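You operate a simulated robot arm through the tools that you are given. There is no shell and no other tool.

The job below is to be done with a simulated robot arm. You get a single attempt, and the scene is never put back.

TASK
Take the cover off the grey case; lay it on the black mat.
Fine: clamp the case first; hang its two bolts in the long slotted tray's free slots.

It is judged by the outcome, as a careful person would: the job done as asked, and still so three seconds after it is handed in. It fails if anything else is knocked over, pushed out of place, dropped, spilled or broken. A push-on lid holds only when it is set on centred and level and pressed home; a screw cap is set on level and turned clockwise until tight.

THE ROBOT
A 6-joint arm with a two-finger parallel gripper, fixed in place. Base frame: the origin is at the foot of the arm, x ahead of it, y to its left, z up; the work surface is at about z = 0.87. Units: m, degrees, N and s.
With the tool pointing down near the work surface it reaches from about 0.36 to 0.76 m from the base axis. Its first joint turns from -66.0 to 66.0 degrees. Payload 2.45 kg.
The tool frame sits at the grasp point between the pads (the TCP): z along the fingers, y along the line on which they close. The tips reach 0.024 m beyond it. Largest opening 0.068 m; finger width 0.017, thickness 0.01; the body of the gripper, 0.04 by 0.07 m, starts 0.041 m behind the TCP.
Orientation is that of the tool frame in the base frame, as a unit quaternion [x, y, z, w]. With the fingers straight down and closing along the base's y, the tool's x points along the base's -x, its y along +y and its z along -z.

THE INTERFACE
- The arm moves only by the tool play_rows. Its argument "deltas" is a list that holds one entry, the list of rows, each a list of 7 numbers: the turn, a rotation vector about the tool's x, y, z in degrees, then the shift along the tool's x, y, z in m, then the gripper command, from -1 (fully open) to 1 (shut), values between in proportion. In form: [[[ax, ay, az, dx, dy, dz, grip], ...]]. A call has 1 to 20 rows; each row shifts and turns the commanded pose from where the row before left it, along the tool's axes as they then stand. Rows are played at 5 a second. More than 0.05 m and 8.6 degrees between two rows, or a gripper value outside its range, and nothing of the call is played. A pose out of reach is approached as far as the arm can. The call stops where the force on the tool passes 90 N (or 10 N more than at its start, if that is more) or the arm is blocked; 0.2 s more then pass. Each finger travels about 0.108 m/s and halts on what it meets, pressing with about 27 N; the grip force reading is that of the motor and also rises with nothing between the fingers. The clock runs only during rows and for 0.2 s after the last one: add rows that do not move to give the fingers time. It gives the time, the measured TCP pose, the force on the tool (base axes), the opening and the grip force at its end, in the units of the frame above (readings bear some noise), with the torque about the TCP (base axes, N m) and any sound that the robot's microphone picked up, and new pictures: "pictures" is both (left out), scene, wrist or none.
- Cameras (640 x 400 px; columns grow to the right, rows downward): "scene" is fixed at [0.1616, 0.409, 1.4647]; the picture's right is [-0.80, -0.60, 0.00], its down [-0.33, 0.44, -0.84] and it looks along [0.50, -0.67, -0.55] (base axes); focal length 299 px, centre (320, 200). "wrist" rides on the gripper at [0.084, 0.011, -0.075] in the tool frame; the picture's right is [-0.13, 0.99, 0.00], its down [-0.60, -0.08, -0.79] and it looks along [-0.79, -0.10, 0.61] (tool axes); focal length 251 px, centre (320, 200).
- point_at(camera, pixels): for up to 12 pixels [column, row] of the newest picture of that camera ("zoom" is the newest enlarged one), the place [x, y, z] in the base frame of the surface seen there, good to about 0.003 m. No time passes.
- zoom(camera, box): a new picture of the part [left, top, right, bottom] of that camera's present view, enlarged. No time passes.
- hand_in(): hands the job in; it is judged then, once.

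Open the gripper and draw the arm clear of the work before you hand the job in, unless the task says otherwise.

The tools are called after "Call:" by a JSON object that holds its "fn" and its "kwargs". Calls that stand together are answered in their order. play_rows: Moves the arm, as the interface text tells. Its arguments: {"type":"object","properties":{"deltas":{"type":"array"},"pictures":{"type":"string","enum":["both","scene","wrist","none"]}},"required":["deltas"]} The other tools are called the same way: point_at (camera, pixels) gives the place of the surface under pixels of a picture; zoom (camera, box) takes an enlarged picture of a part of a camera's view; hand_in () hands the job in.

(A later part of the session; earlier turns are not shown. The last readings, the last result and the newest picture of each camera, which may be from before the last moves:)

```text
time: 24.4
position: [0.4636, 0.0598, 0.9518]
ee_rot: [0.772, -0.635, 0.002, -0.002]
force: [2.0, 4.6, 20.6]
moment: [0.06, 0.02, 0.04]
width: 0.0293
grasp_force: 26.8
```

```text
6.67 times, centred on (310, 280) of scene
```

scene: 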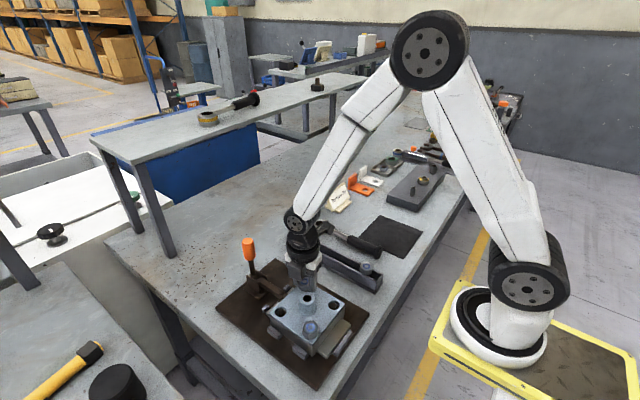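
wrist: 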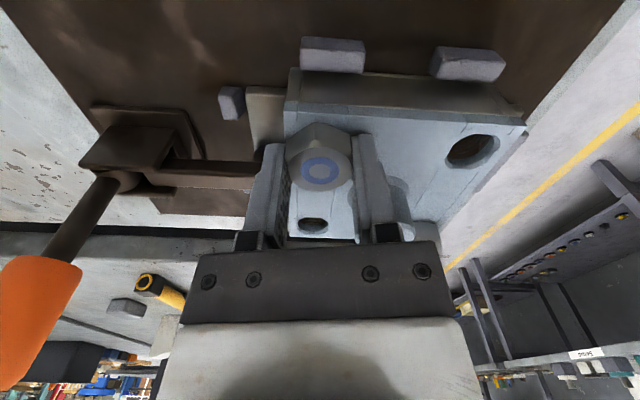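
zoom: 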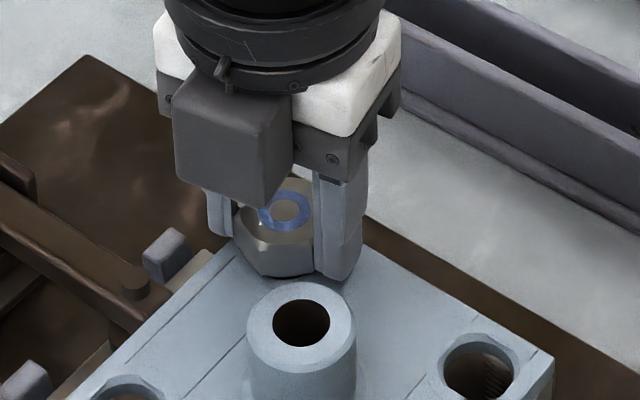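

The head top is at about 0.945, some 2 mm up. I release, turn back 120°, and regrip.

Call:
{"fn": "play_rows", "kwargs": {"deltas": [[[0, 0, 0, 0, 0, 0, -0.3], [0, 0, 8.57, 0, 0, 0, -0.3], [0, 0, 8.57, 0, 0, 0, -0.3], [0, 0, 8.57, 0, 0, 0, -0.3], [0, 0, 8.57, 0, 0, 0, -0.3], [0, 0, 8.57, 0, 0, 0, -0.3], [0, 0, 8.57, 0, 0, 0, -0.3], [0, 0, 8.57, 0, 0, 0, -0.3], [0, 0, 8.57, 0, 0, 0, -0.3], [0, 0, 8.57, 0, 0, 0, -0.3], [0, 0, 8.57, 0, 0, 0, -0.3], [0, 0, 8.57, 0, 0, 0, -0.3], [0, 0, 8.57, 0, 0, 0, -0.3], [0, 0, 8.57, 0, 0, 0, -0.3], [0, 0, 8.57, 0, 0, 0, -0.3], [0, 0, 0, 0, 0, 0, -0.3], [0, 0, 0, 0, 0, 0, 1], [0, 0, 0, 0, 0, 0, 1], [0, 0, 0, 0, 0, 0, 1]]], "pictures": "wrist"}}

Call:
{"fn": "zoom", "kwargs": {"camera": "wrist", "box": [220, 80, 420, 240]}}

Call:
{"fn": "point_at", "kwargs": {"camera": "zoom", "pixels": [[320, 228], [282, 228], [355, 228]]}}

```text
time: 28.4
position: [0.4641, 0.0595, 0.9507]
ee_rot: [0.165, 0.986, 0.001, 0.003]
force: [0.0, 2.3, 0.7]
moment: [0.05, 0.04, -0.01]
width: 0.0296
grasp_force: 26.9
```

wrist: 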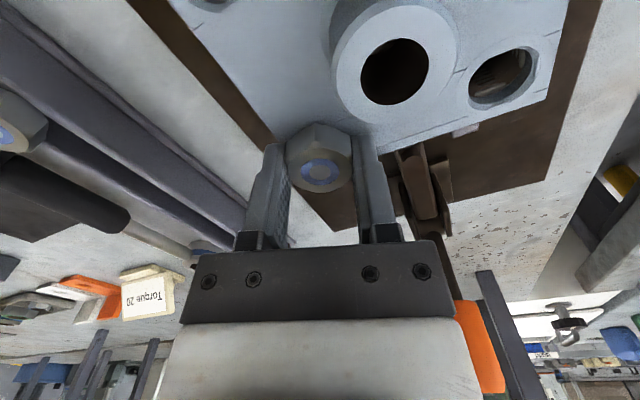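

```text
2.50 times, centred on (320, 160) of wrist
```

zoom: 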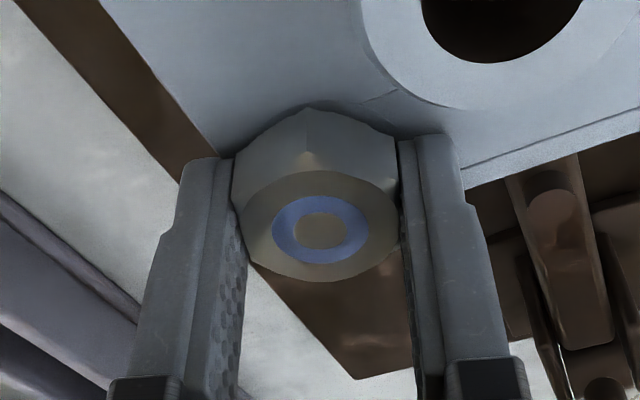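

```text
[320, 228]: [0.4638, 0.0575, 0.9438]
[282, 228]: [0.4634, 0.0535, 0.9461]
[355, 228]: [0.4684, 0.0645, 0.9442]
```

Regripped well. I turn another 120° counter-clockwise, rising slightly.

Call:
{"fn": "play_rows", "kwargs": {"deltas": [[[0, 0, -8.57, 0, 0, -0.0001, 1], [0, 0, -8.57, 0, 0, -0.0001, 1], [0, 0, -8.57, 0, 0, -0.0001, 1], [0, 0, -8.57, 0, 0, -0.0001, 1], [0, 0, -8.57, 0, 0, -0.0001, 1], [0, 0, -8.57, 0, 0, -0.0001, 1], [0, 0, -8.57, 0, 0, -0.0001, 1], [0, 0, -8.57, 0, 0, -0.0001, 1], [0, 0, -8.57, 0, 0, -0.0001, 1], [0, 0, -8.57, 0, 0, -0.0001, 1], [0, 0, -8.57, 0, 0, -0.0001, 1], [0, 0, -8.57, 0, 0, -0.0001, 1], [0, 0, -8.57, 0, 0, -0.0001, 1], [0, 0, -8.57, 0, 0, -0.0001, 1], [0, 0, 0, 0, 0, 0, 1]]], "pictures": "wrist"}}

Call:
{"fn": "zoom", "kwargs": {"camera": "wrist", "box": [220, 80, 420, 240]}}

Call:
{"fn": "zoom", "kwargs": {"camera": "scene", "box": [270, 250, 350, 310]}}

```text
time: 31.6
position: [0.4647, 0.0601, 0.9543]
ee_rot: [0.772, -0.635, 0.002, -0.002]
force: [5.7, -2.6, 19.0]
moment: [0.32, 0.1, 0.0]
width: 0.0295
grasp_force: 27.3
```

wrist: 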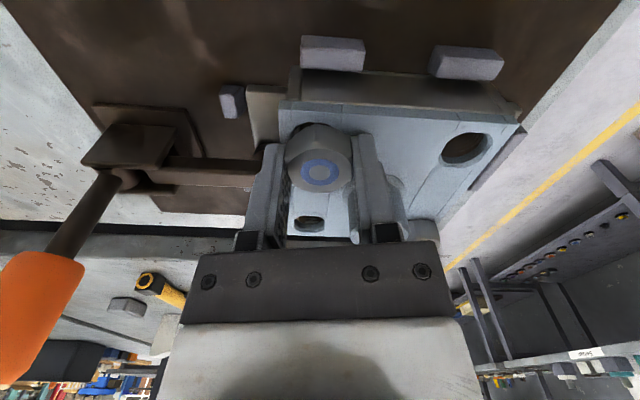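

```text
2.50 times, centred on (320, 160) of wrist
```

zoom: 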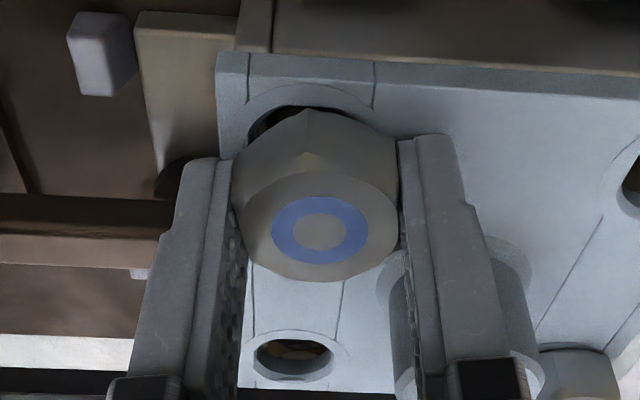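

```text
6.67 times, centred on (310, 280) of scene
```

zoom: 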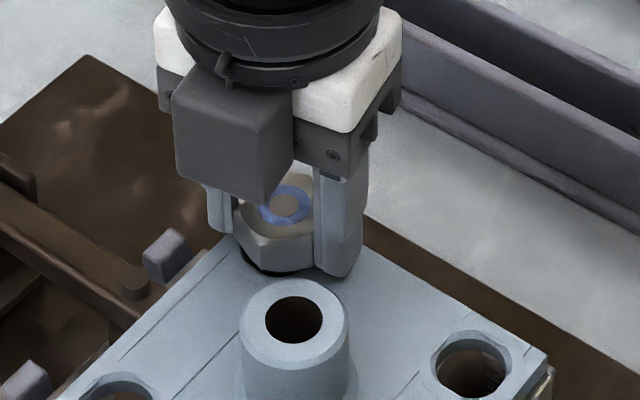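

The cover looks slightly changed in tilt (a dark gap shows by the bolt and at the right corner). I measure the cover surface and compare.

Call:
{"fn": "zoom", "kwargs": {"camera": "scene", "box": [260, 270, 360, 350]}}

Call:
{"fn": "point_at", "kwargs": {"camera": "scene", "pixels": [[289, 292], [300, 338], [323, 304], [305, 293], [305, 302], [312, 298], [302, 298], [285, 320], [335, 312], [325, 296], [310.5, 327.5], [340, 302]]}}

Call:
{"fn": "point_at", "kwargs": {"camera": "wrist", "pixels": [[370, 115], [420, 120], [490, 125], [400, 180], [320, 172], [325, 205], [440, 170], [310, 55]]}}

```text
5.00 times, centred on (310, 310) of scene
```

zoom: 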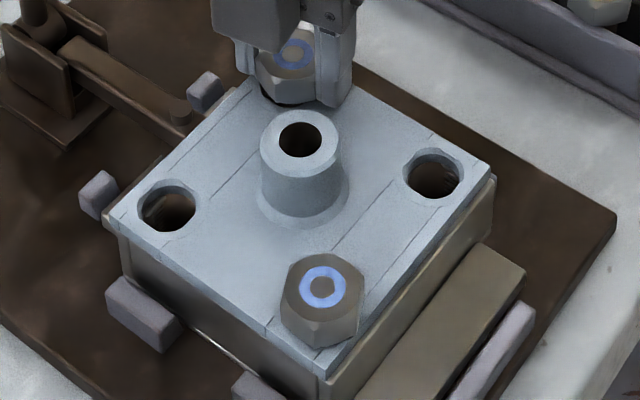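

```text
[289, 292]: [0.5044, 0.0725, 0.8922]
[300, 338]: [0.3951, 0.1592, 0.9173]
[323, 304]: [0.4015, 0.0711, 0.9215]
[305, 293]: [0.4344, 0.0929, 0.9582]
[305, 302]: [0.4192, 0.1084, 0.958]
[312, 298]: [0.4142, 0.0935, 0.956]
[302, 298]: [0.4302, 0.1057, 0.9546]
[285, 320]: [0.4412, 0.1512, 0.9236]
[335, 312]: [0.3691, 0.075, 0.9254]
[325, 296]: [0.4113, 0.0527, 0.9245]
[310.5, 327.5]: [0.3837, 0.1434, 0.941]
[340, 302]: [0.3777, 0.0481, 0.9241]
```

```text
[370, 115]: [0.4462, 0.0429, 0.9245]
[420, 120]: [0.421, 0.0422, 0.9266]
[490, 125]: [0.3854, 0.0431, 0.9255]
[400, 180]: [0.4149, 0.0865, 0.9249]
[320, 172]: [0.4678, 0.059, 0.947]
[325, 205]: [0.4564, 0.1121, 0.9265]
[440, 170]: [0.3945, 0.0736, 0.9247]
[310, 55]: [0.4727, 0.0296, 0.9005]
```

The cover is still flat at z≈0.925, having turned only about 1° about bolt 2, and the head is up to 0.947. I do another release, back-turn and regrip.

Call:
{"fn": "play_rows", "kwargs": {"deltas": [[[0, 0, 0, 0, 0, 0, -0.3], [0, 0, 8.57, 0, 0, 0, -0.3], [0, 0, 8.57, 0, 0, 0, -0.3], [0, 0, 8.57, 0, 0, 0, -0.3], [0, 0, 8.57, 0, 0, 0, -0.3], [0, 0, 8.57, 0, 0, 0, -0.3], [0, 0, 8.57, 0, 0, 0, -0.3], [0, 0, 8.57, 0, 0, 0, -0.3], [0, 0, 8.57, 0, 0, 0, -0.3], [0, 0, 8.57, 0, 0, 0, -0.3], [0, 0, 8.57, 0, 0, 0, -0.3], [0, 0, 8.57, 0, 0, 0, -0.3], [0, 0, 8.57, 0, 0, 0, -0.3], [0, 0, 8.57, 0, 0, 0, -0.3], [0, 0, 8.57, 0, 0, 0, -0.3], [0, 0, 0, 0, 0, 0, -0.3], [0, 0, 0, 0, 0, 0, 1], [0, 0, 0, 0, 0, 0, 1], [0, 0, 0, 0, 0, 0, 1]]], "pictures": "wrist"}}

Call:
{"fn": "zoom", "kwargs": {"camera": "wrist", "box": [220, 80, 420, 240]}}

Call:
{"fn": "point_at", "kwargs": {"camera": "zoom", "pixels": [[320, 232], [284, 232], [355, 232]]}}

```text
time: 35.6
position: [0.4634, 0.0591, 0.9536]
ee_rot: [0.166, 0.986, 0.001, 0.002]
force: [0.5, -1.6, 1.3]
moment: [-0.06, -0.03, -0.03]
width: 0.0297
grasp_force: 26.7
```

wrist: 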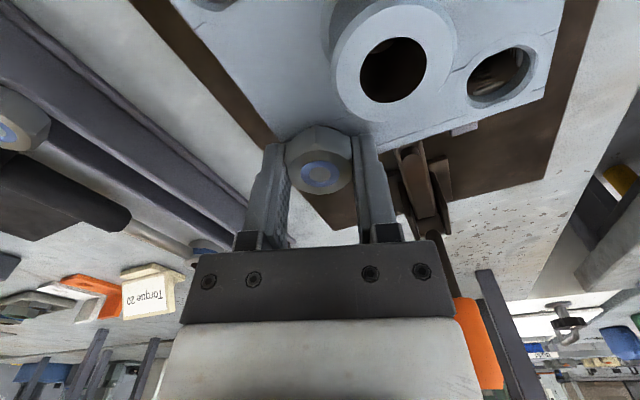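

```text
2.50 times, centred on (320, 160) of wrist
```

zoom: 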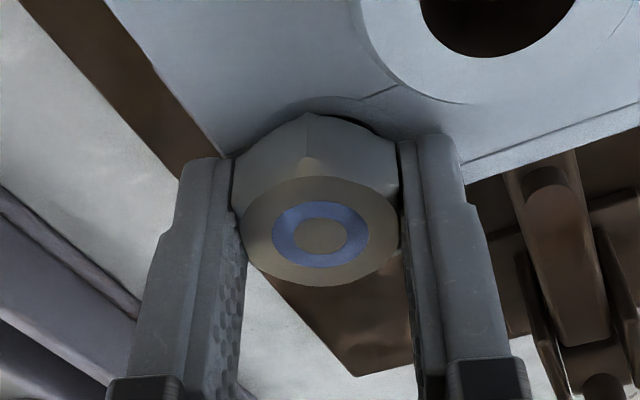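

```text
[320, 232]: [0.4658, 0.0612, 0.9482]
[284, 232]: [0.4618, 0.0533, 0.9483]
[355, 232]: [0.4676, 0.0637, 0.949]
```

Head top reads 0.9485. Another 120° counter-clockwise, rising 2.8 mm over the turn.

Call:
{"fn": "play_rows", "kwargs": {"deltas": [[[0, 0, -8.57, 0, 0, -0.0002, 1], [0, 0, -8.57, 0, 0, -0.0002, 1], [0, 0, -8.57, 0, 0, -0.0002, 1], [0, 0, -8.57, 0, 0, -0.0002, 1], [0, 0, -8.57, 0, 0, -0.0002, 1], [0, 0, -8.57, 0, 0, -0.0002, 1], [0, 0, -8.57, 0, 0, -0.0002, 1], [0, 0, -8.57, 0, 0, -0.0002, 1], [0, 0, -8.57, 0, 0, -0.0002, 1], [0, 0, -8.57, 0, 0, -0.0002, 1], [0, 0, -8.57, 0, 0, -0.0002, 1], [0, 0, -8.57, 0, 0, -0.0002, 1], [0, 0, -8.57, 0, 0, -0.0002, 1], [0, 0, -8.57, 0, 0, -0.0002, 1], [0, 0, 0, 0, 0, 0, 1]]], "pictures": "wrist"}}

Call:
{"fn": "zoom", "kwargs": {"camera": "wrist", "box": [220, 80, 420, 240]}}

Call:
{"fn": "point_at", "kwargs": {"camera": "zoom", "pixels": [[320, 232], [284, 232], [355, 232]]}}

Call:
{"fn": "zoom", "kwargs": {"camera": "scene", "box": [260, 270, 360, 350]}}

```text
time: 38.8
position: [0.464, 0.0598, 0.9551]
ee_rot: [0.772, -0.635, 0.001, -0.001]
force: [-0.8, 0.1, -1.0]
moment: [-0.02, -0.02, 0.0]
width: 0.0298
grasp_force: 27.6
```

wrist: 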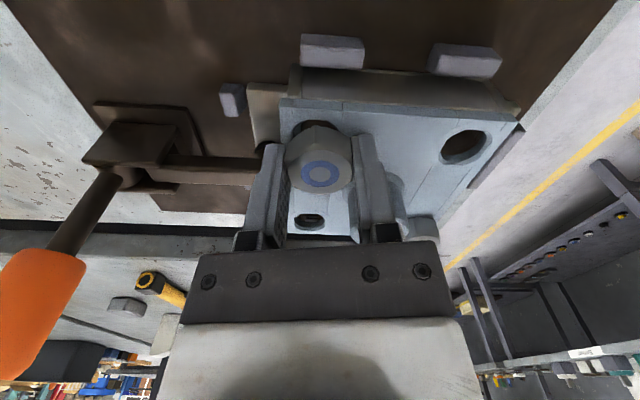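

```text
2.50 times, centred on (320, 160) of wrist
```

zoom: 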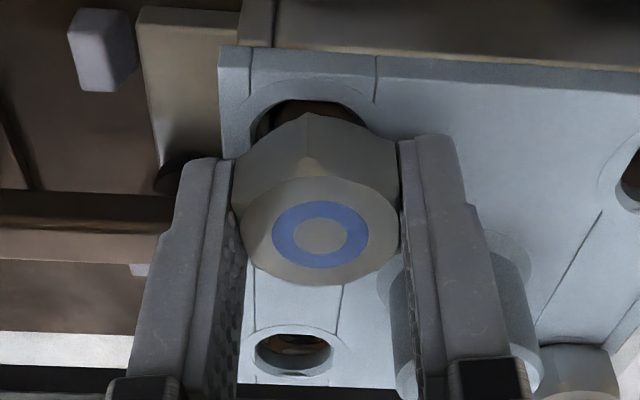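

```text
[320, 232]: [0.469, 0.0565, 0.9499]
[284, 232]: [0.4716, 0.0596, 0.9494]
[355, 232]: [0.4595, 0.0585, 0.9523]
```

```text
5.00 times, centred on (310, 310) of scene
```

zoom: 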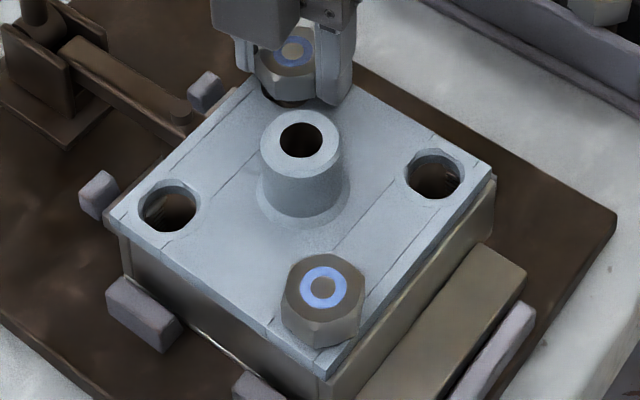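

Force is now zero, the bolt may be free. I try a gentle lift of 4 mm and read the force.

Call:
{"fn": "play_rows", "kwargs": {"deltas": [[[0, 0, 0, 0, 0, -0.002, 1], [0, 0, 0, 0, 0, -0.002, 1], [0, 0, 0, 0, 0, 0, 1]]], "pictures": "wrist"}}

Call:
{"fn": "zoom", "kwargs": {"camera": "wrist", "box": [220, 80, 420, 240]}}

```text
time: 39.6
position: [0.4649, 0.06, 0.9614]
ee_rot: [0.772, -0.636, 0.002, -0.001]
force: [-0.9, 0.0, -1.6]
moment: [0.03, 0.0, 0.02]
width: 0.0296
grasp_force: 27.5
```

wrist: 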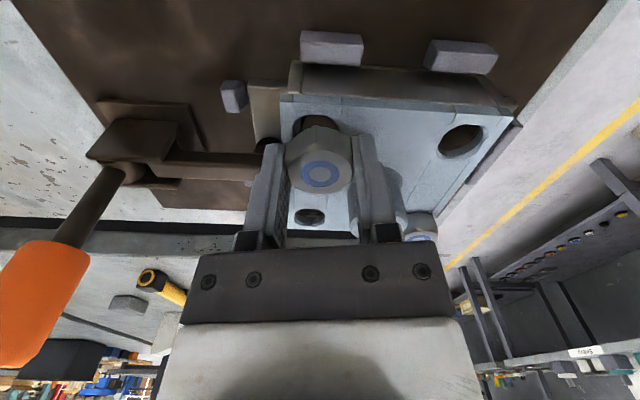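

```text
2.50 times, centred on (320, 160) of wrist
```

zoom: 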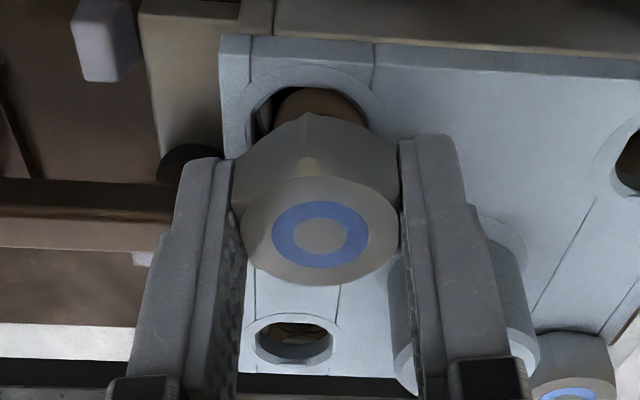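

It lifts freely. I raise it in steps clear of the cover, and look at the shank length.

Call:
{"fn": "play_rows", "kwargs": {"deltas": [[[0, 0, 0, 0, 0, -0.008, 1], [0, 0, 0, 0, 0, -0.01, 1], [0, 0, 0, 0, 0, -0.015, 1], [0, 0, 0, 0, 0, -0.02, 1], [0, 0, 0, 0, 0, -0.02, 1], [0, 0, 0, 0, 0, -0.02, 1], [0, 0, 0, 0, 0, 0, 1]]]}}

Call:
{"fn": "zoom", "kwargs": {"camera": "scene", "box": [230, 210, 390, 310]}}

Call:
{"fn": "zoom", "kwargs": {"camera": "wrist", "box": [200, 40, 440, 240]}}

```text
time: 41.2
position: [0.4641, 0.0608, 1.0524]
ee_rot: [0.772, -0.636, 0.001, -0.002]
force: [-0.1, -0.1, -1.9]
moment: [0.05, 0.04, -0.03]
width: 0.0296
grasp_force: 27.3
```

scene: 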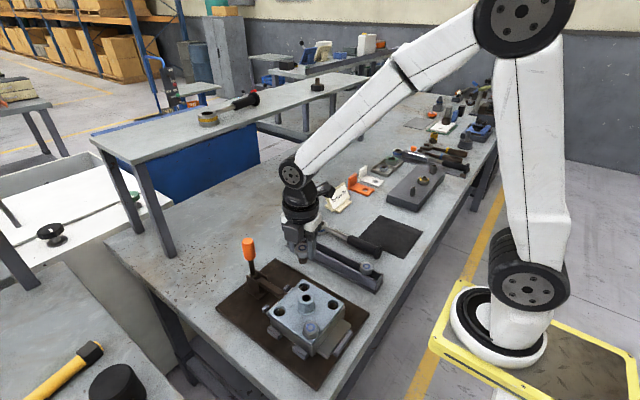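
wrist: 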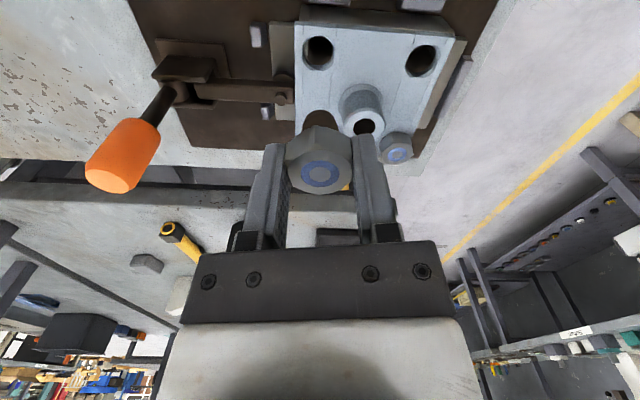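

```text
4.00 times, centred on (310, 260) of scene
```

zoom: 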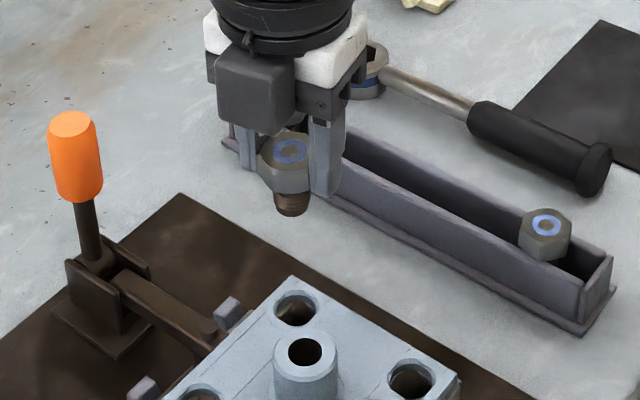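

```text
2.00 times, centred on (320, 140) of wrist
```

zoom: 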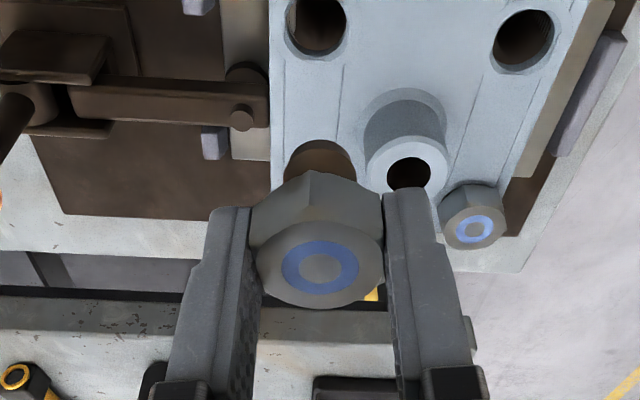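

The bolt is out, with a short shank (~15 mm). I square the tool to yaw 90° and carry the bolt over the tray to view its slots.

Call:
{"fn": "play_rows", "kwargs": {"deltas": [[[0, 0, 8, 0, 0, 0, 1], [0, 0, 3, 0, 0, 0, 1], [0, 0, 0, 0.045, -0.005, 0, 1], [0, 0, 0, 0.045, -0.005, 0, 1], [0, 0, 0, 0.045, -0.006, 0, 1], [0, 0, 0, 0, 0, 0, 1]]]}}

Call:
{"fn": "zoom", "kwargs": {"camera": "scene", "box": [270, 200, 400, 300]}}

Call:
{"fn": "zoom", "kwargs": {"camera": "wrist", "box": [120, 0, 520, 240]}}

```text
time: 42.6
position: [0.478, -0.0745, 1.0532]
ee_rot: [0.707, -0.707, 0.001, -0.001]
force: [0.3, -0.1, -1.7]
moment: [0.02, -0.01, -0.01]
width: 0.0297
grasp_force: 26.8
```

scene: 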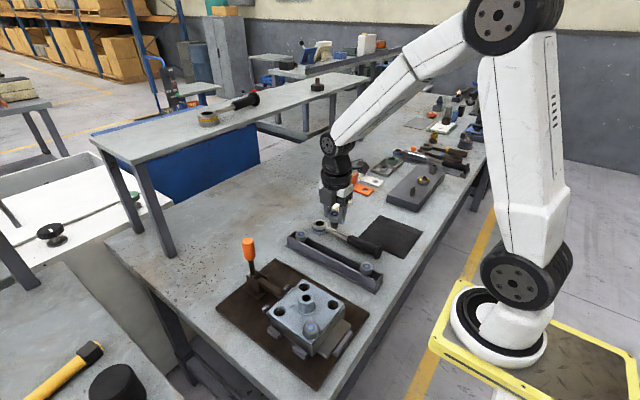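
wrist: 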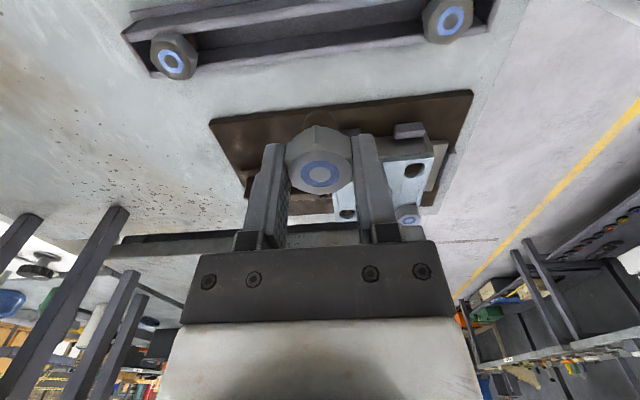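

```text
4.00 times, centred on (335, 250) of scene
```

zoom: 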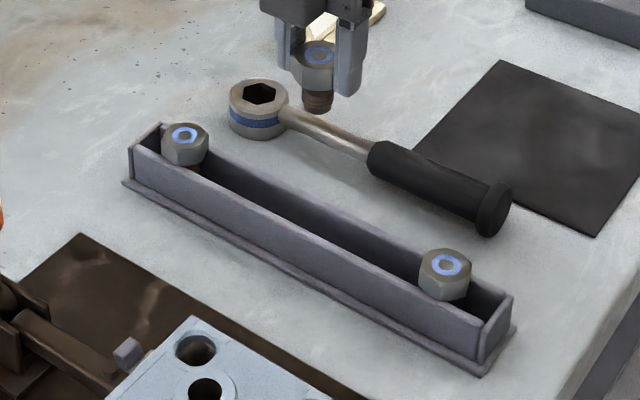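

```text
1.60 times, centred on (320, 120) of wrist
```

zoom: 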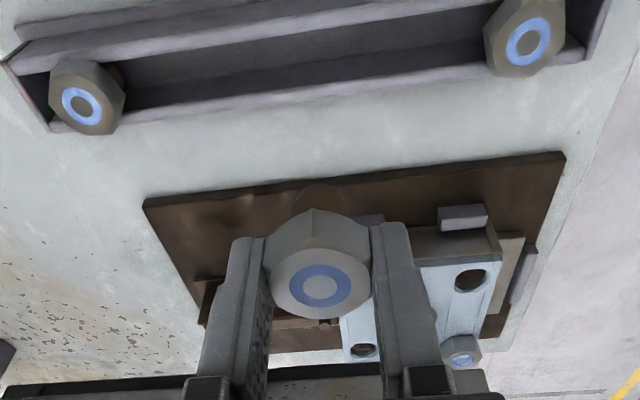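

The tray is an open channel with bolts hanging near both ends; the middle is free. I measure rims, gap and existing bolts.

Call:
{"fn": "point_at", "kwargs": {"camera": "scene", "pixels": [[302, 233], [366, 266], [340, 252.5], [335, 240], [347, 247], [330, 244], [288, 238], [375, 276], [383, 266], [360, 256], [345, 257], [295, 231]]}}

Call:
{"fn": "point_at", "kwargs": {"camera": "wrist", "pixels": [[270, 25], [300, 50], [300, 45], [260, 70], [330, 30], [330, 45], [330, 58], [330, 63], [172, 60], [450, 22]]}}

Call:
{"fn": "zoom", "kwargs": {"camera": "wrist", "box": [120, 0, 300, 110]}}

```text
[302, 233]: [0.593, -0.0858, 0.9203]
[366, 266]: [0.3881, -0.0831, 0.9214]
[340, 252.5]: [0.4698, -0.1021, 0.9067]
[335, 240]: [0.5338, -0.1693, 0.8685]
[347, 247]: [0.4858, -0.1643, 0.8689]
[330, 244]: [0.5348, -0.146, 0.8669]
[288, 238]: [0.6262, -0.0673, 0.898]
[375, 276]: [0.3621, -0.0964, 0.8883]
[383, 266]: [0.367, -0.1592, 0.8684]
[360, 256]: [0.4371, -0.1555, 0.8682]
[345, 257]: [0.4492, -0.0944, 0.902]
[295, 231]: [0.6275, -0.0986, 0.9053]
```

```text
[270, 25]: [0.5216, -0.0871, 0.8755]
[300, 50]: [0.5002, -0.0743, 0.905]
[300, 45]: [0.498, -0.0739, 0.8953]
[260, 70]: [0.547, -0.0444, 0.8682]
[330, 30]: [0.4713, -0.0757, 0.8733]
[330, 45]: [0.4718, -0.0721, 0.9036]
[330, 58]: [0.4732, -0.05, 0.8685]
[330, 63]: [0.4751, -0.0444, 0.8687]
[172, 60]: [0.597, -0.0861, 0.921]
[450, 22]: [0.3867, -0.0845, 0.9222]
```

```text
3.56 times, centred on (210, 55) of wrist
```

zoom: 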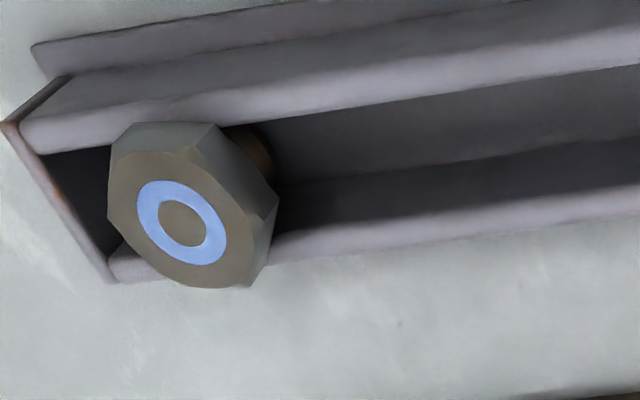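

The channel's centreline is at y≈-0.085, rims at z≈0.904. I check where the held bolt's centre is relative to the TCP.

Call:
{"fn": "point_at", "kwargs": {"camera": "wrist", "pixels": [[320, 174], [310, 174], [330, 174], [320, 166], [320, 183], [318, 135]]}}

Call:
{"fn": "zoom", "kwargs": {"camera": "scene", "box": [310, 190, 370, 235]}}

Call:
{"fn": "point_at", "kwargs": {"camera": "zoom", "pixels": [[290, 275], [290, 230], [265, 275], [315, 275], [290, 330], [290, 370]]}}

```text
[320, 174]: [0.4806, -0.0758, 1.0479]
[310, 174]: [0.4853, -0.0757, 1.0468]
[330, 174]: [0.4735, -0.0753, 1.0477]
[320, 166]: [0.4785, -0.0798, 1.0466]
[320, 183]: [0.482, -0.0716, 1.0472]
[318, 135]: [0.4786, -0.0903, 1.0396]
```

```text
8.89 times, centred on (340, 212) of scene
```

zoom: 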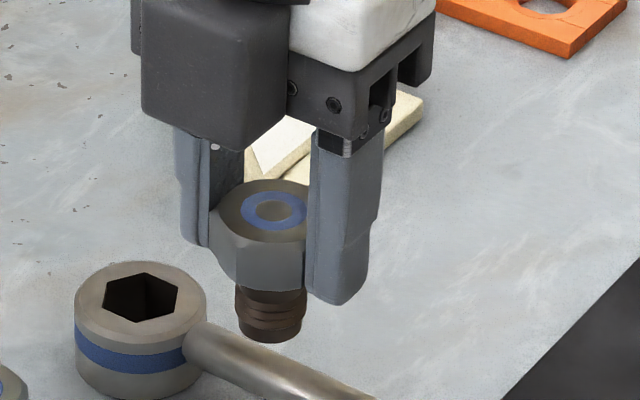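

```text
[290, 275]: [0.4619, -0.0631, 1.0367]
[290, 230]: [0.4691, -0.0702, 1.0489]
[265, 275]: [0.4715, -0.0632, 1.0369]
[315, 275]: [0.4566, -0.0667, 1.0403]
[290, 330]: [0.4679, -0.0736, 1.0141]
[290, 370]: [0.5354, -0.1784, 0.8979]
```

The bolt is centred within 1 mm of the TCP; shank is about 17 mm long. I move above the free spot (0.525, -0.085) and lower until the shank is just above the rims.

Call:
{"fn": "play_rows", "kwargs": {"deltas": [[[0, 0, 0, 0.005, -0.0235, 0.01, 1], [0, 0, 0, 0.005, -0.0235, 0.01, 1], [0, 0, 0, 0, 0, 0.04, 1], [0, 0, 0, 0, 0, 0.038, 1], [0, 0, 0, 0, 0, 0, 1], [0, 0, 0, 0, 0, 0, 1]]]}}

Call:
{"fn": "zoom", "kwargs": {"camera": "scene", "box": [280, 200, 360, 260]}}

Call:
{"fn": "zoom", "kwargs": {"camera": "wrist", "box": [200, 40, 440, 240]}}

```text
time: 44.0
position: [0.5268, -0.0841, 0.9565]
ee_rot: [0.707, -0.707, 0.001, -0.001]
force: [-0.3, -0.3, -1.6]
moment: [-0.01, 0.02, -0.02]
width: 0.0297
grasp_force: 27.1
```

scene: 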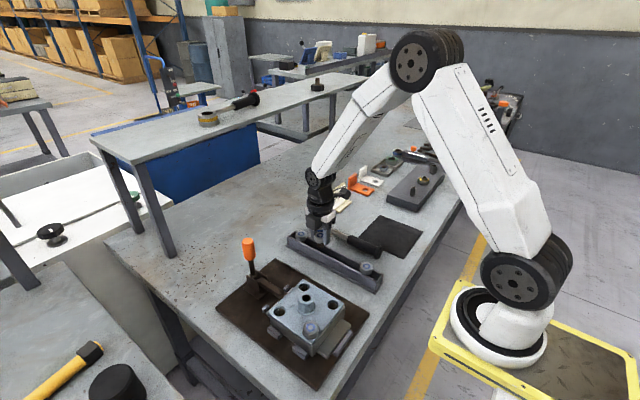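
wrist: 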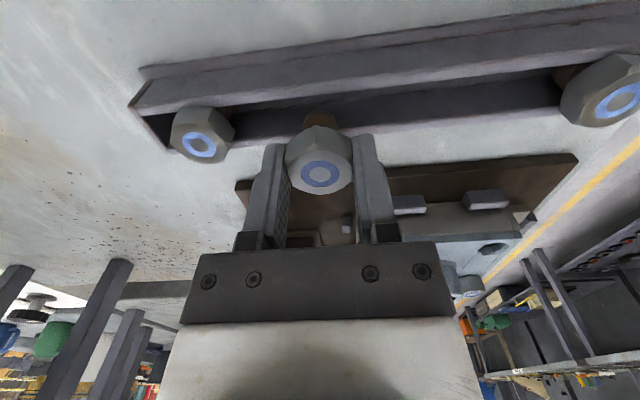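

```text
6.67 times, centred on (320, 230) of scene
```

zoom: 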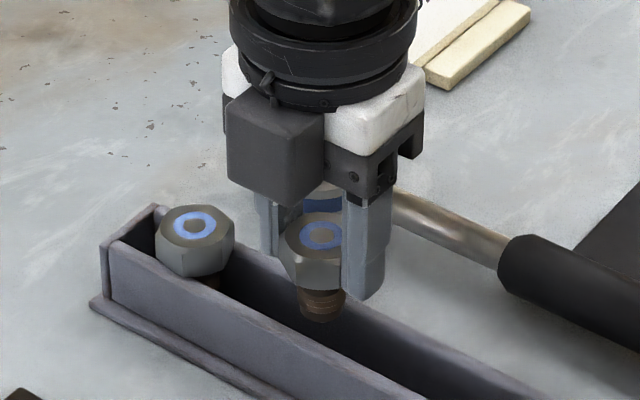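

```text
2.00 times, centred on (320, 140) of wrist
```

zoom: 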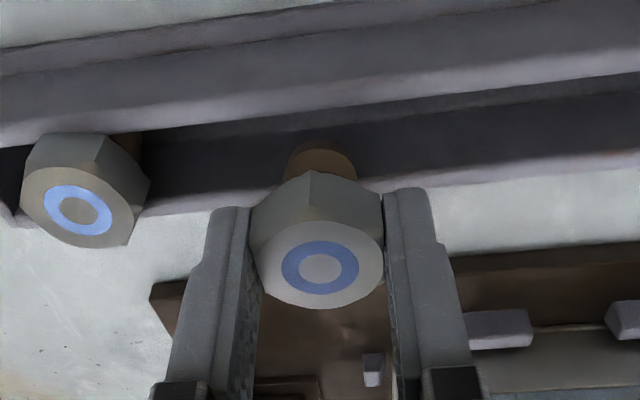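

The shank appears over the channel. I measure both rims to centre precisely before lowering.

Call:
{"fn": "point_at", "kwargs": {"camera": "zoom", "pixels": [[430, 82], [430, 92], [430, 100], [470, 175], [470, 182], [500, 180], [500, 190], [85, 210], [230, 130], [230, 120], [320, 268], [330, 158]]}}

```text
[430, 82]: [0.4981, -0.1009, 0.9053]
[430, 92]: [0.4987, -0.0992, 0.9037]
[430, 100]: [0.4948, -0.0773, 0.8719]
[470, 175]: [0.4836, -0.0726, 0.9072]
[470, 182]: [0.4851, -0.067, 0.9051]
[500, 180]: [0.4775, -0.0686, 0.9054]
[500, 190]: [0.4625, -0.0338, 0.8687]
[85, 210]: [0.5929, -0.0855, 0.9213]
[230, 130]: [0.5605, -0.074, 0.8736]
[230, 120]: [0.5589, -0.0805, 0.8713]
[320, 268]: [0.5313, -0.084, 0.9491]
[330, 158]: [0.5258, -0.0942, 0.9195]
```

Inner rim edges are near y=-0.098 and -0.073, so the centre -0.0855 is right. I lower in steps to z≈0.929.

Call:
{"fn": "play_rows", "kwargs": {"deltas": [[[0, 0, 0, 0.001, 0.001, 0.008, 1], [0, 0, 0, 0, 0, 0.008, 1], [0, 0, 0, 0, 0, 0.007, 1], [0, 0, 0, 0, 0, 0.003, 1], [0, 0, 0, 0, 0, 0, 1]]]}}

Call:
{"fn": "zoom", "kwargs": {"camera": "scene", "box": [280, 200, 360, 260]}}

Call:
{"fn": "zoom", "kwargs": {"camera": "wrist", "box": [200, 40, 440, 240]}}

```text
time: 45.2
position: [0.526, -0.0852, 0.9294]
ee_rot: [0.707, -0.707, 0.001, -0.002]
force: [0.1, -0.7, -1.6]
moment: [0.03, -0.02, 0.01]
width: 0.0296
grasp_force: 26.9
```

scene: 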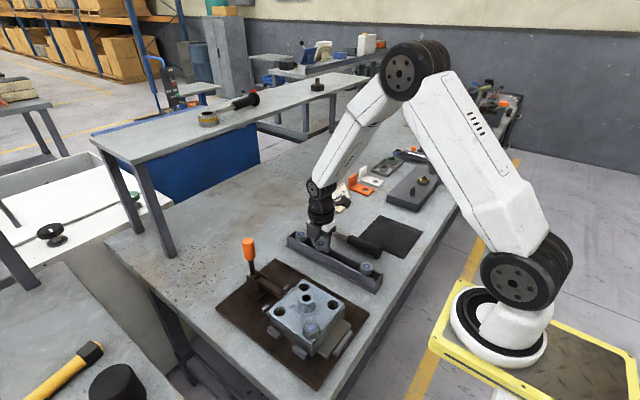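
wrist: 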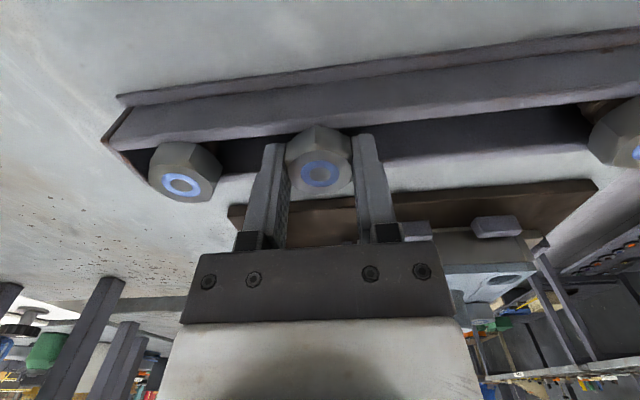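

```text
6.67 times, centred on (320, 230) of scene
```

zoom: 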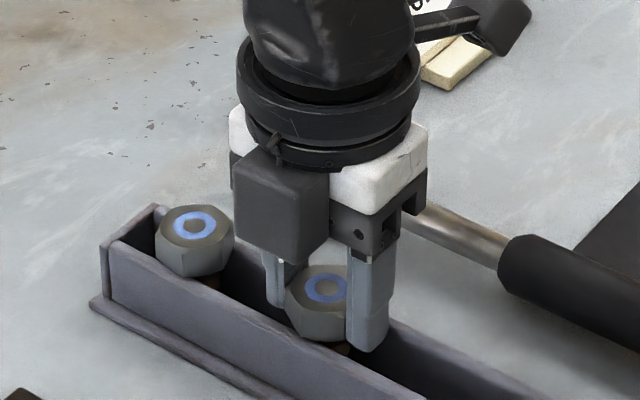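

```text
2.00 times, centred on (320, 140) of wrist
```

zoom: 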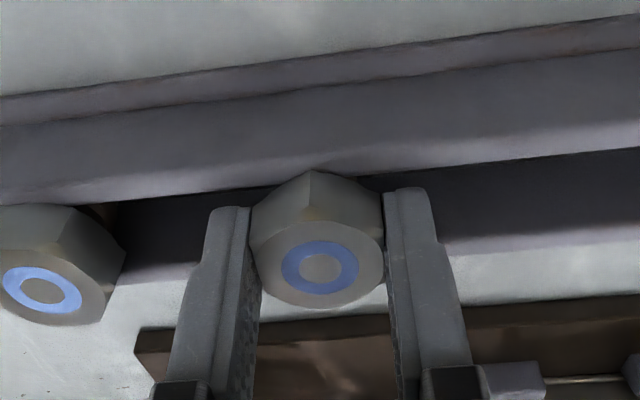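

The shank is inside the channel with no contact force. I lower by another 2 mm watching for the head to seat.

Call:
{"fn": "play_rows", "kwargs": {"deltas": [[[0, 0, 0, 0, 0, 0.001, 1], [0, 0, 0, 0, 0, 0.001, 1], [0, 0, 0, 0, 0, 0, 1]]], "pictures": "none"}}

```text
time: 46.0
position: [0.526, -0.0851, 0.9273]
ee_rot: [-0.707, 0.707, -0.001, 0.001]
force: [-0.8, 0.5, 0.5]
moment: [0.09, 0.04, 0.04]
width: 0.0298
grasp_force: 27.1
```

Force z just changed from -1.6 to +0.5 N, near contact. Another 1 mm down.

Call:
{"fn": "play_rows", "kwargs": {"deltas": [[[0, 0, 0, 0, 0, 0.0008, 1], [0, 0, 0, 0, 0, 0, 1]]], "pictures": "wrist"}}

Call:
{"fn": "zoom", "kwargs": {"camera": "wrist", "box": [200, 40, 440, 240]}}

```text
time: 46.6
position: [0.5267, -0.0857, 0.9285]
ee_rot: [-0.707, 0.707, -0.002, 0.001]
force: [-5.8, 0.0, 14.2]
moment: [0.22, 0.18, 0.05]
width: 0.0297
grasp_force: 26.4
```

wrist: 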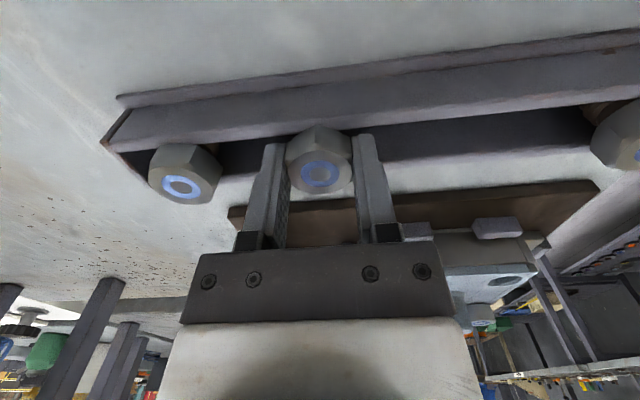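

```text
2.00 times, centred on (320, 140) of wrist
```

zoom: 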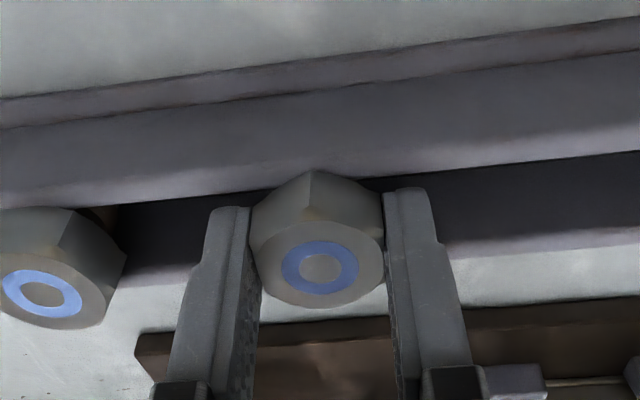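

The head sits on the rims (14 N). I open partly and rise.

Call:
{"fn": "play_rows", "kwargs": {"deltas": [[[0, 0, 0, 0, 0, -0.0005, 0.1], [0, 0, 0, 0, 0, 0, -0.3], [0, 0, 0, 0, 0, 0, -0.3], [0, 0, 0, 0, 0, -0.015, -0.3], [0, 0, 0, 0, 0, -0.03, -0.3], [0, 0, 0, 0, 0, -0.04, -0.3], [0, 0, 0, 0, 0, -0.03, -0.3], [0, 0, 0, 0, 0, 0, -0.3]]]}}

Call:
{"fn": "zoom", "kwargs": {"camera": "scene", "box": [280, 210, 400, 300]}}

```text
time: 48.4
position: [0.5264, -0.0868, 1.0413]
ee_rot: [-0.707, 0.707, -0.001, 0.001]
force: [-0.5, -0.2, -0.4]
moment: [0.04, -0.02, -0.03]
width: 0.044
grasp_force: 0.1
```

scene: 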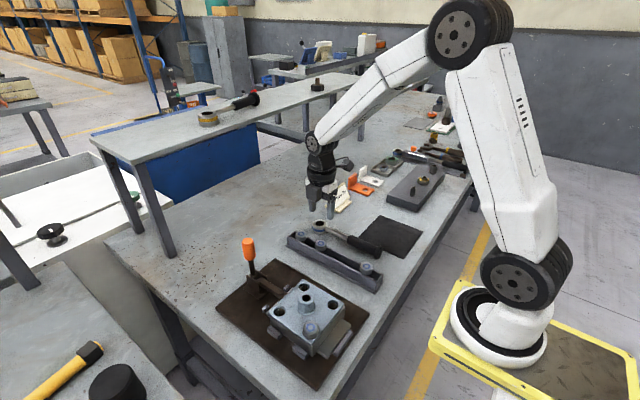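
wrist: 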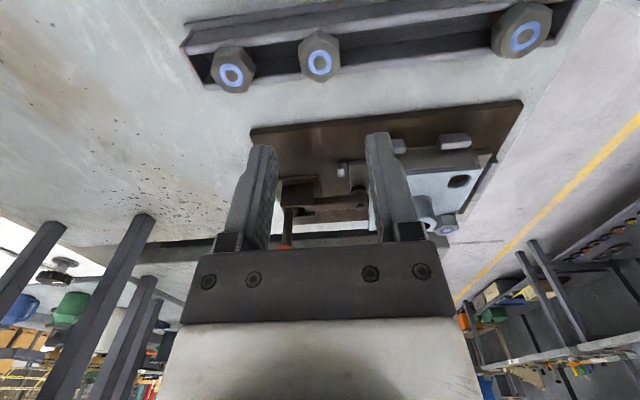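

```text
4.44 times, centred on (340, 255) of scene
```

zoom: 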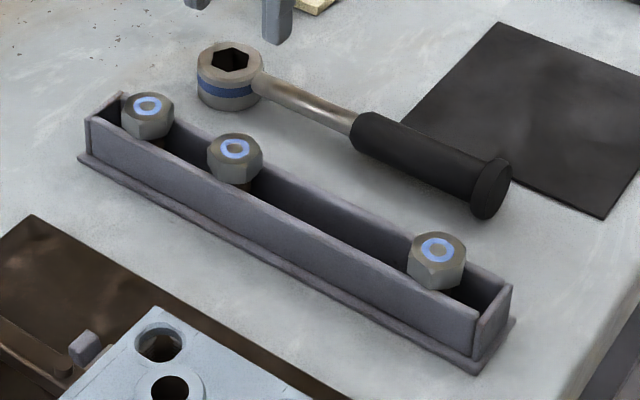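

Bolt 1 hangs in the tray. Now I move above bolt 2 at about (0.383, 0.143).

Call:
{"fn": "play_rows", "kwargs": {"deltas": [[[0, 0, 0, -0.0383, 0.0239, -0.01, -0.3], [0, 0, 0, -0.0383, 0.0239, 0, -0.3], [0, 0, 0, -0.0383, 0.0239, 0, -0.3], [0, 0, 0, -0.0383, 0.0239, 0, -0.3], [0, 0, 0, -0.0383, 0.0239, 0, -0.3], [0, 0, 0, -0.0383, 0.0239, 0, -0.3], [0, 0, 0, 0, 0, 0.04, -0.3], [0, 0, 0, 0, 0, 0, -0.3]]]}}

Call:
{"fn": "zoom", "kwargs": {"camera": "wrist", "box": [200, 40, 440, 240]}}

```text
time: 50.2
position: [0.3834, 0.145, 1.0134]
ee_rot: [-0.707, 0.707, -0.001, 0.001]
force: [0.3, 0.6, -0.2]
moment: [-0.01, 0.02, 0.0]
width: 0.0442
grasp_force: 0.1
```

scene: 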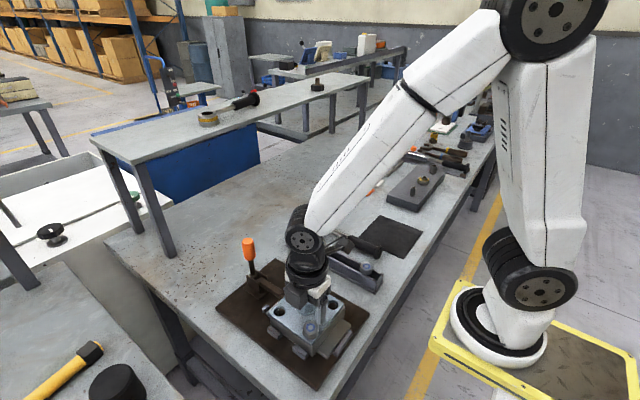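
wrist: 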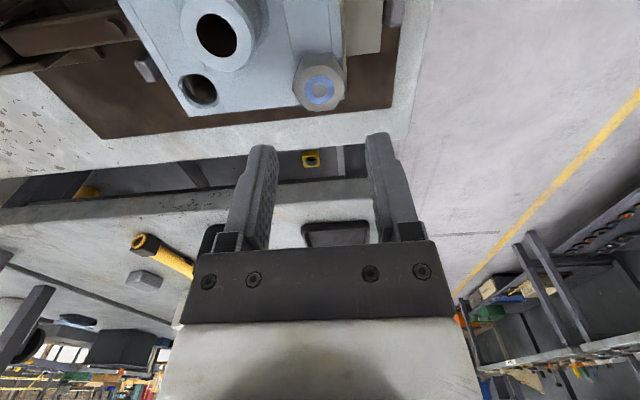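

```text
2.00 times, centred on (320, 140) of wrist
```

zoom: 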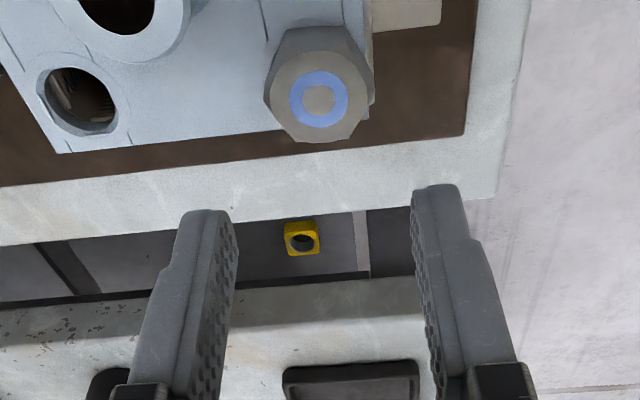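

Bolt 2's flats face roughly ±y, turned about 10° clockwise. I rotate the tool to yaw -10° and view it again.

Call:
{"fn": "play_rows", "kwargs": {"deltas": [[[0, 0, 8.4, 0, 0, 0, -0.3], [0, 0, 8.4, 0, 0, 0, -0.3], [0, 0, 8.4, 0, 0, 0, -0.3], [0, 0, 8.4, 0, 0, 0, -0.3], [0, 0, 8.4, 0, 0, 0, -0.3], [0, 0, 8.4, 0, 0, 0, -0.3], [0, 0, 8.4, 0, 0, 0, -0.3], [0, 0, 8.4, 0, 0, 0, -0.3], [0, 0, 8.4, 0, 0, 0, -0.3], [0, 0, 8.4, 0, 0, 0, -0.3], [0, 0, 8.4, 0, 0, 0, -0.3], [0, 0, 7.6, 0, 0, 0, -0.3], [0, 0, 0, 0, 0, 0.026, -0.3], [0, 0, 0, 0, 0, 0, -0.3]]]}}

Call:
{"fn": "zoom", "kwargs": {"camera": "wrist", "box": [220, 80, 420, 240]}}

Call:
{"fn": "point_at", "kwargs": {"camera": "wrist", "pixels": [[320, 130], [320, 140], [320, 120]]}}

```text
time: 53.2
position: [0.3838, 0.1438, 0.9847]
ee_rot: [0.087, 0.996, 0.0, 0.002]
force: [0.6, -0.1, -0.2]
moment: [-0.01, -0.04, 0.0]
width: 0.044
grasp_force: 0.0
```

scene: 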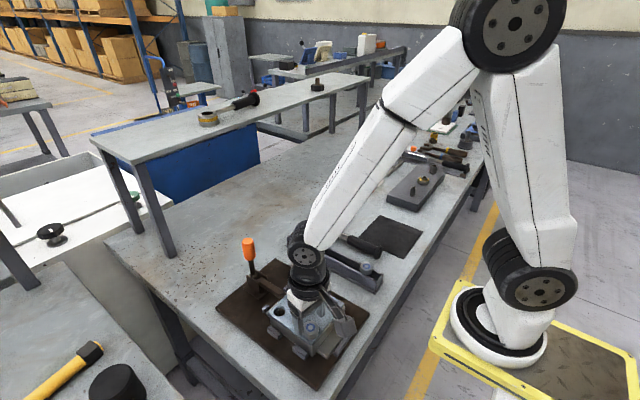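
wrist: 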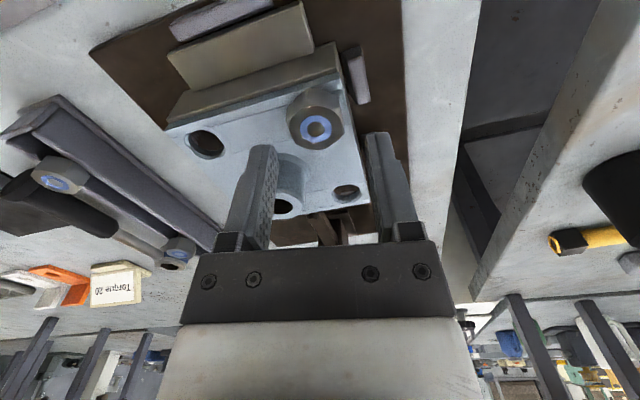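

```text
2.50 times, centred on (320, 160) of wrist
```

zoom: 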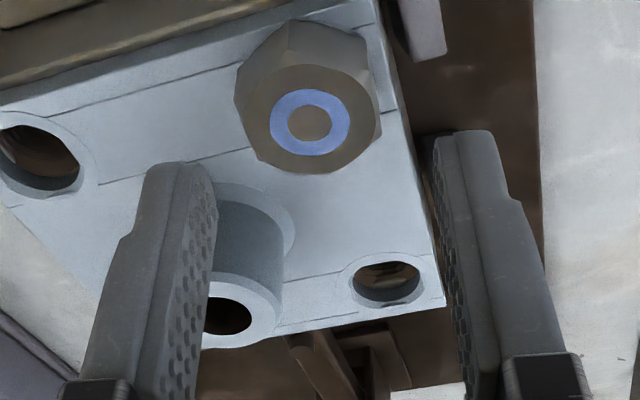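

```text
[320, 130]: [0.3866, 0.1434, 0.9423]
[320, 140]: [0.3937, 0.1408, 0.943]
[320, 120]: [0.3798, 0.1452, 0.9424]
```

The hex is well aligned with the pads, bolt centre ≈ (0.385, 0.143). I lower to z≈0.951 and close.

Call:
{"fn": "play_rows", "kwargs": {"deltas": [[[0, 0, 0, -0.001, -0.001, 0.014, -0.3], [0, 0, 0, 0, 0, 0.012, -0.3], [0, 0, 0, 0, 0, 0.008, -0.3], [0, 0, 0, 0, 0, 0, -0.3], [0, 0, 0, 0, 0, 0, 1], [0, 0, 0, 0, 0, 0, 1], [0, 0, 0, 0, 0, 0, 1]]]}}

Call:
{"fn": "zoom", "kwargs": {"camera": "wrist", "box": [220, 80, 420, 240]}}

```text
time: 54.8
position: [0.3838, 0.1408, 0.9514]
ee_rot: [0.087, 0.996, 0.0, 0.002]
force: [1.4, -7.6, 0.1]
moment: [-0.28, -0.09, 0.25]
width: 0.0308
grasp_force: 27.2
```

scene: 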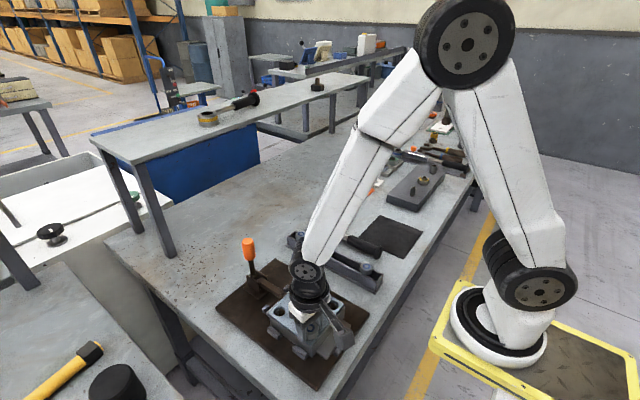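
wrist: 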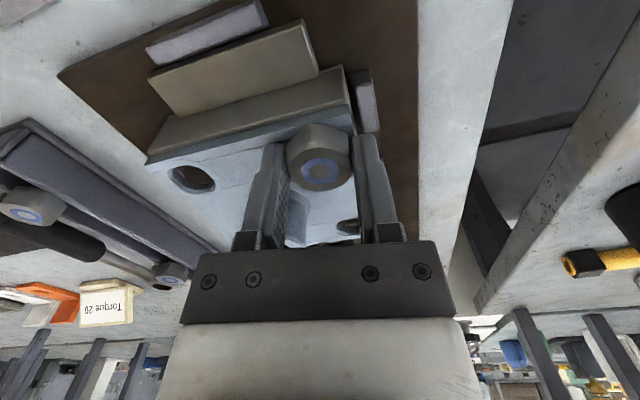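

```text
2.50 times, centred on (320, 160) of wrist
```

zoom: 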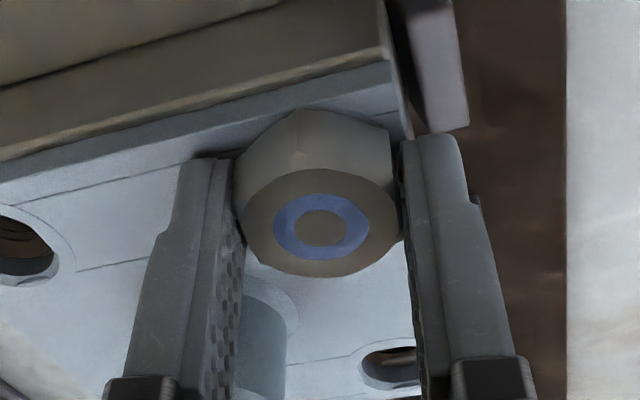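

Width 0.0308 shows ~7° misalignment (near corner shifted left). I open, turn 6° counter-clockwise, shift 2 mm in -y and regrip.

Call:
{"fn": "play_rows", "kwargs": {"deltas": [[[0, 0, 0, 0, 0, 0, -0.3], [0, 0, -6, 0, -0.0015, 0, -0.3], [0, 0, 0, 0, 0, 0, -0.3], [0, 0, 0, 0, 0, 0, 1], [0, 0, 0, 0, 0, 0, 1], [0, 0, 0, 0, 0, 0, 1]]], "pictures": "wrist"}}

Call:
{"fn": "zoom", "kwargs": {"camera": "wrist", "box": [220, 80, 420, 240]}}

```text
time: 56.2
position: [0.3847, 0.1407, 0.9527]
ee_rot: [0.035, 0.999, 0.001, 0.002]
force: [-0.2, 1.8, 2.1]
moment: [0.03, -0.02, 0.09]
width: 0.0296
grasp_force: 27.5
```

wrist: 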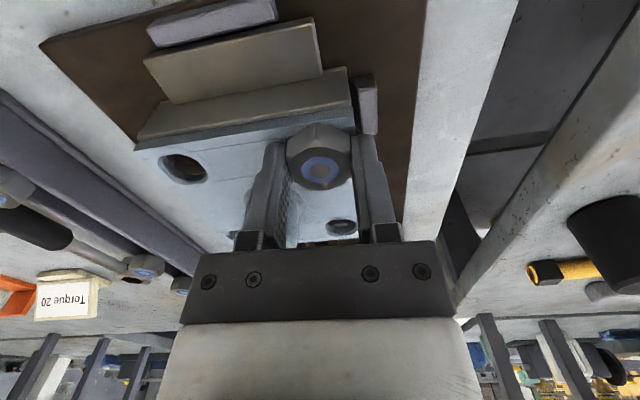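

```text
2.50 times, centred on (320, 160) of wrist
```

zoom: 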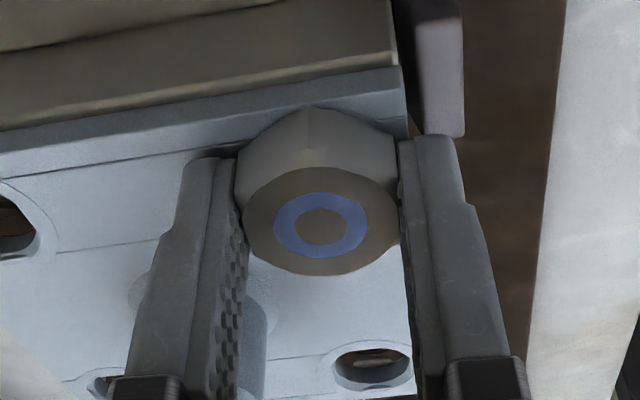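

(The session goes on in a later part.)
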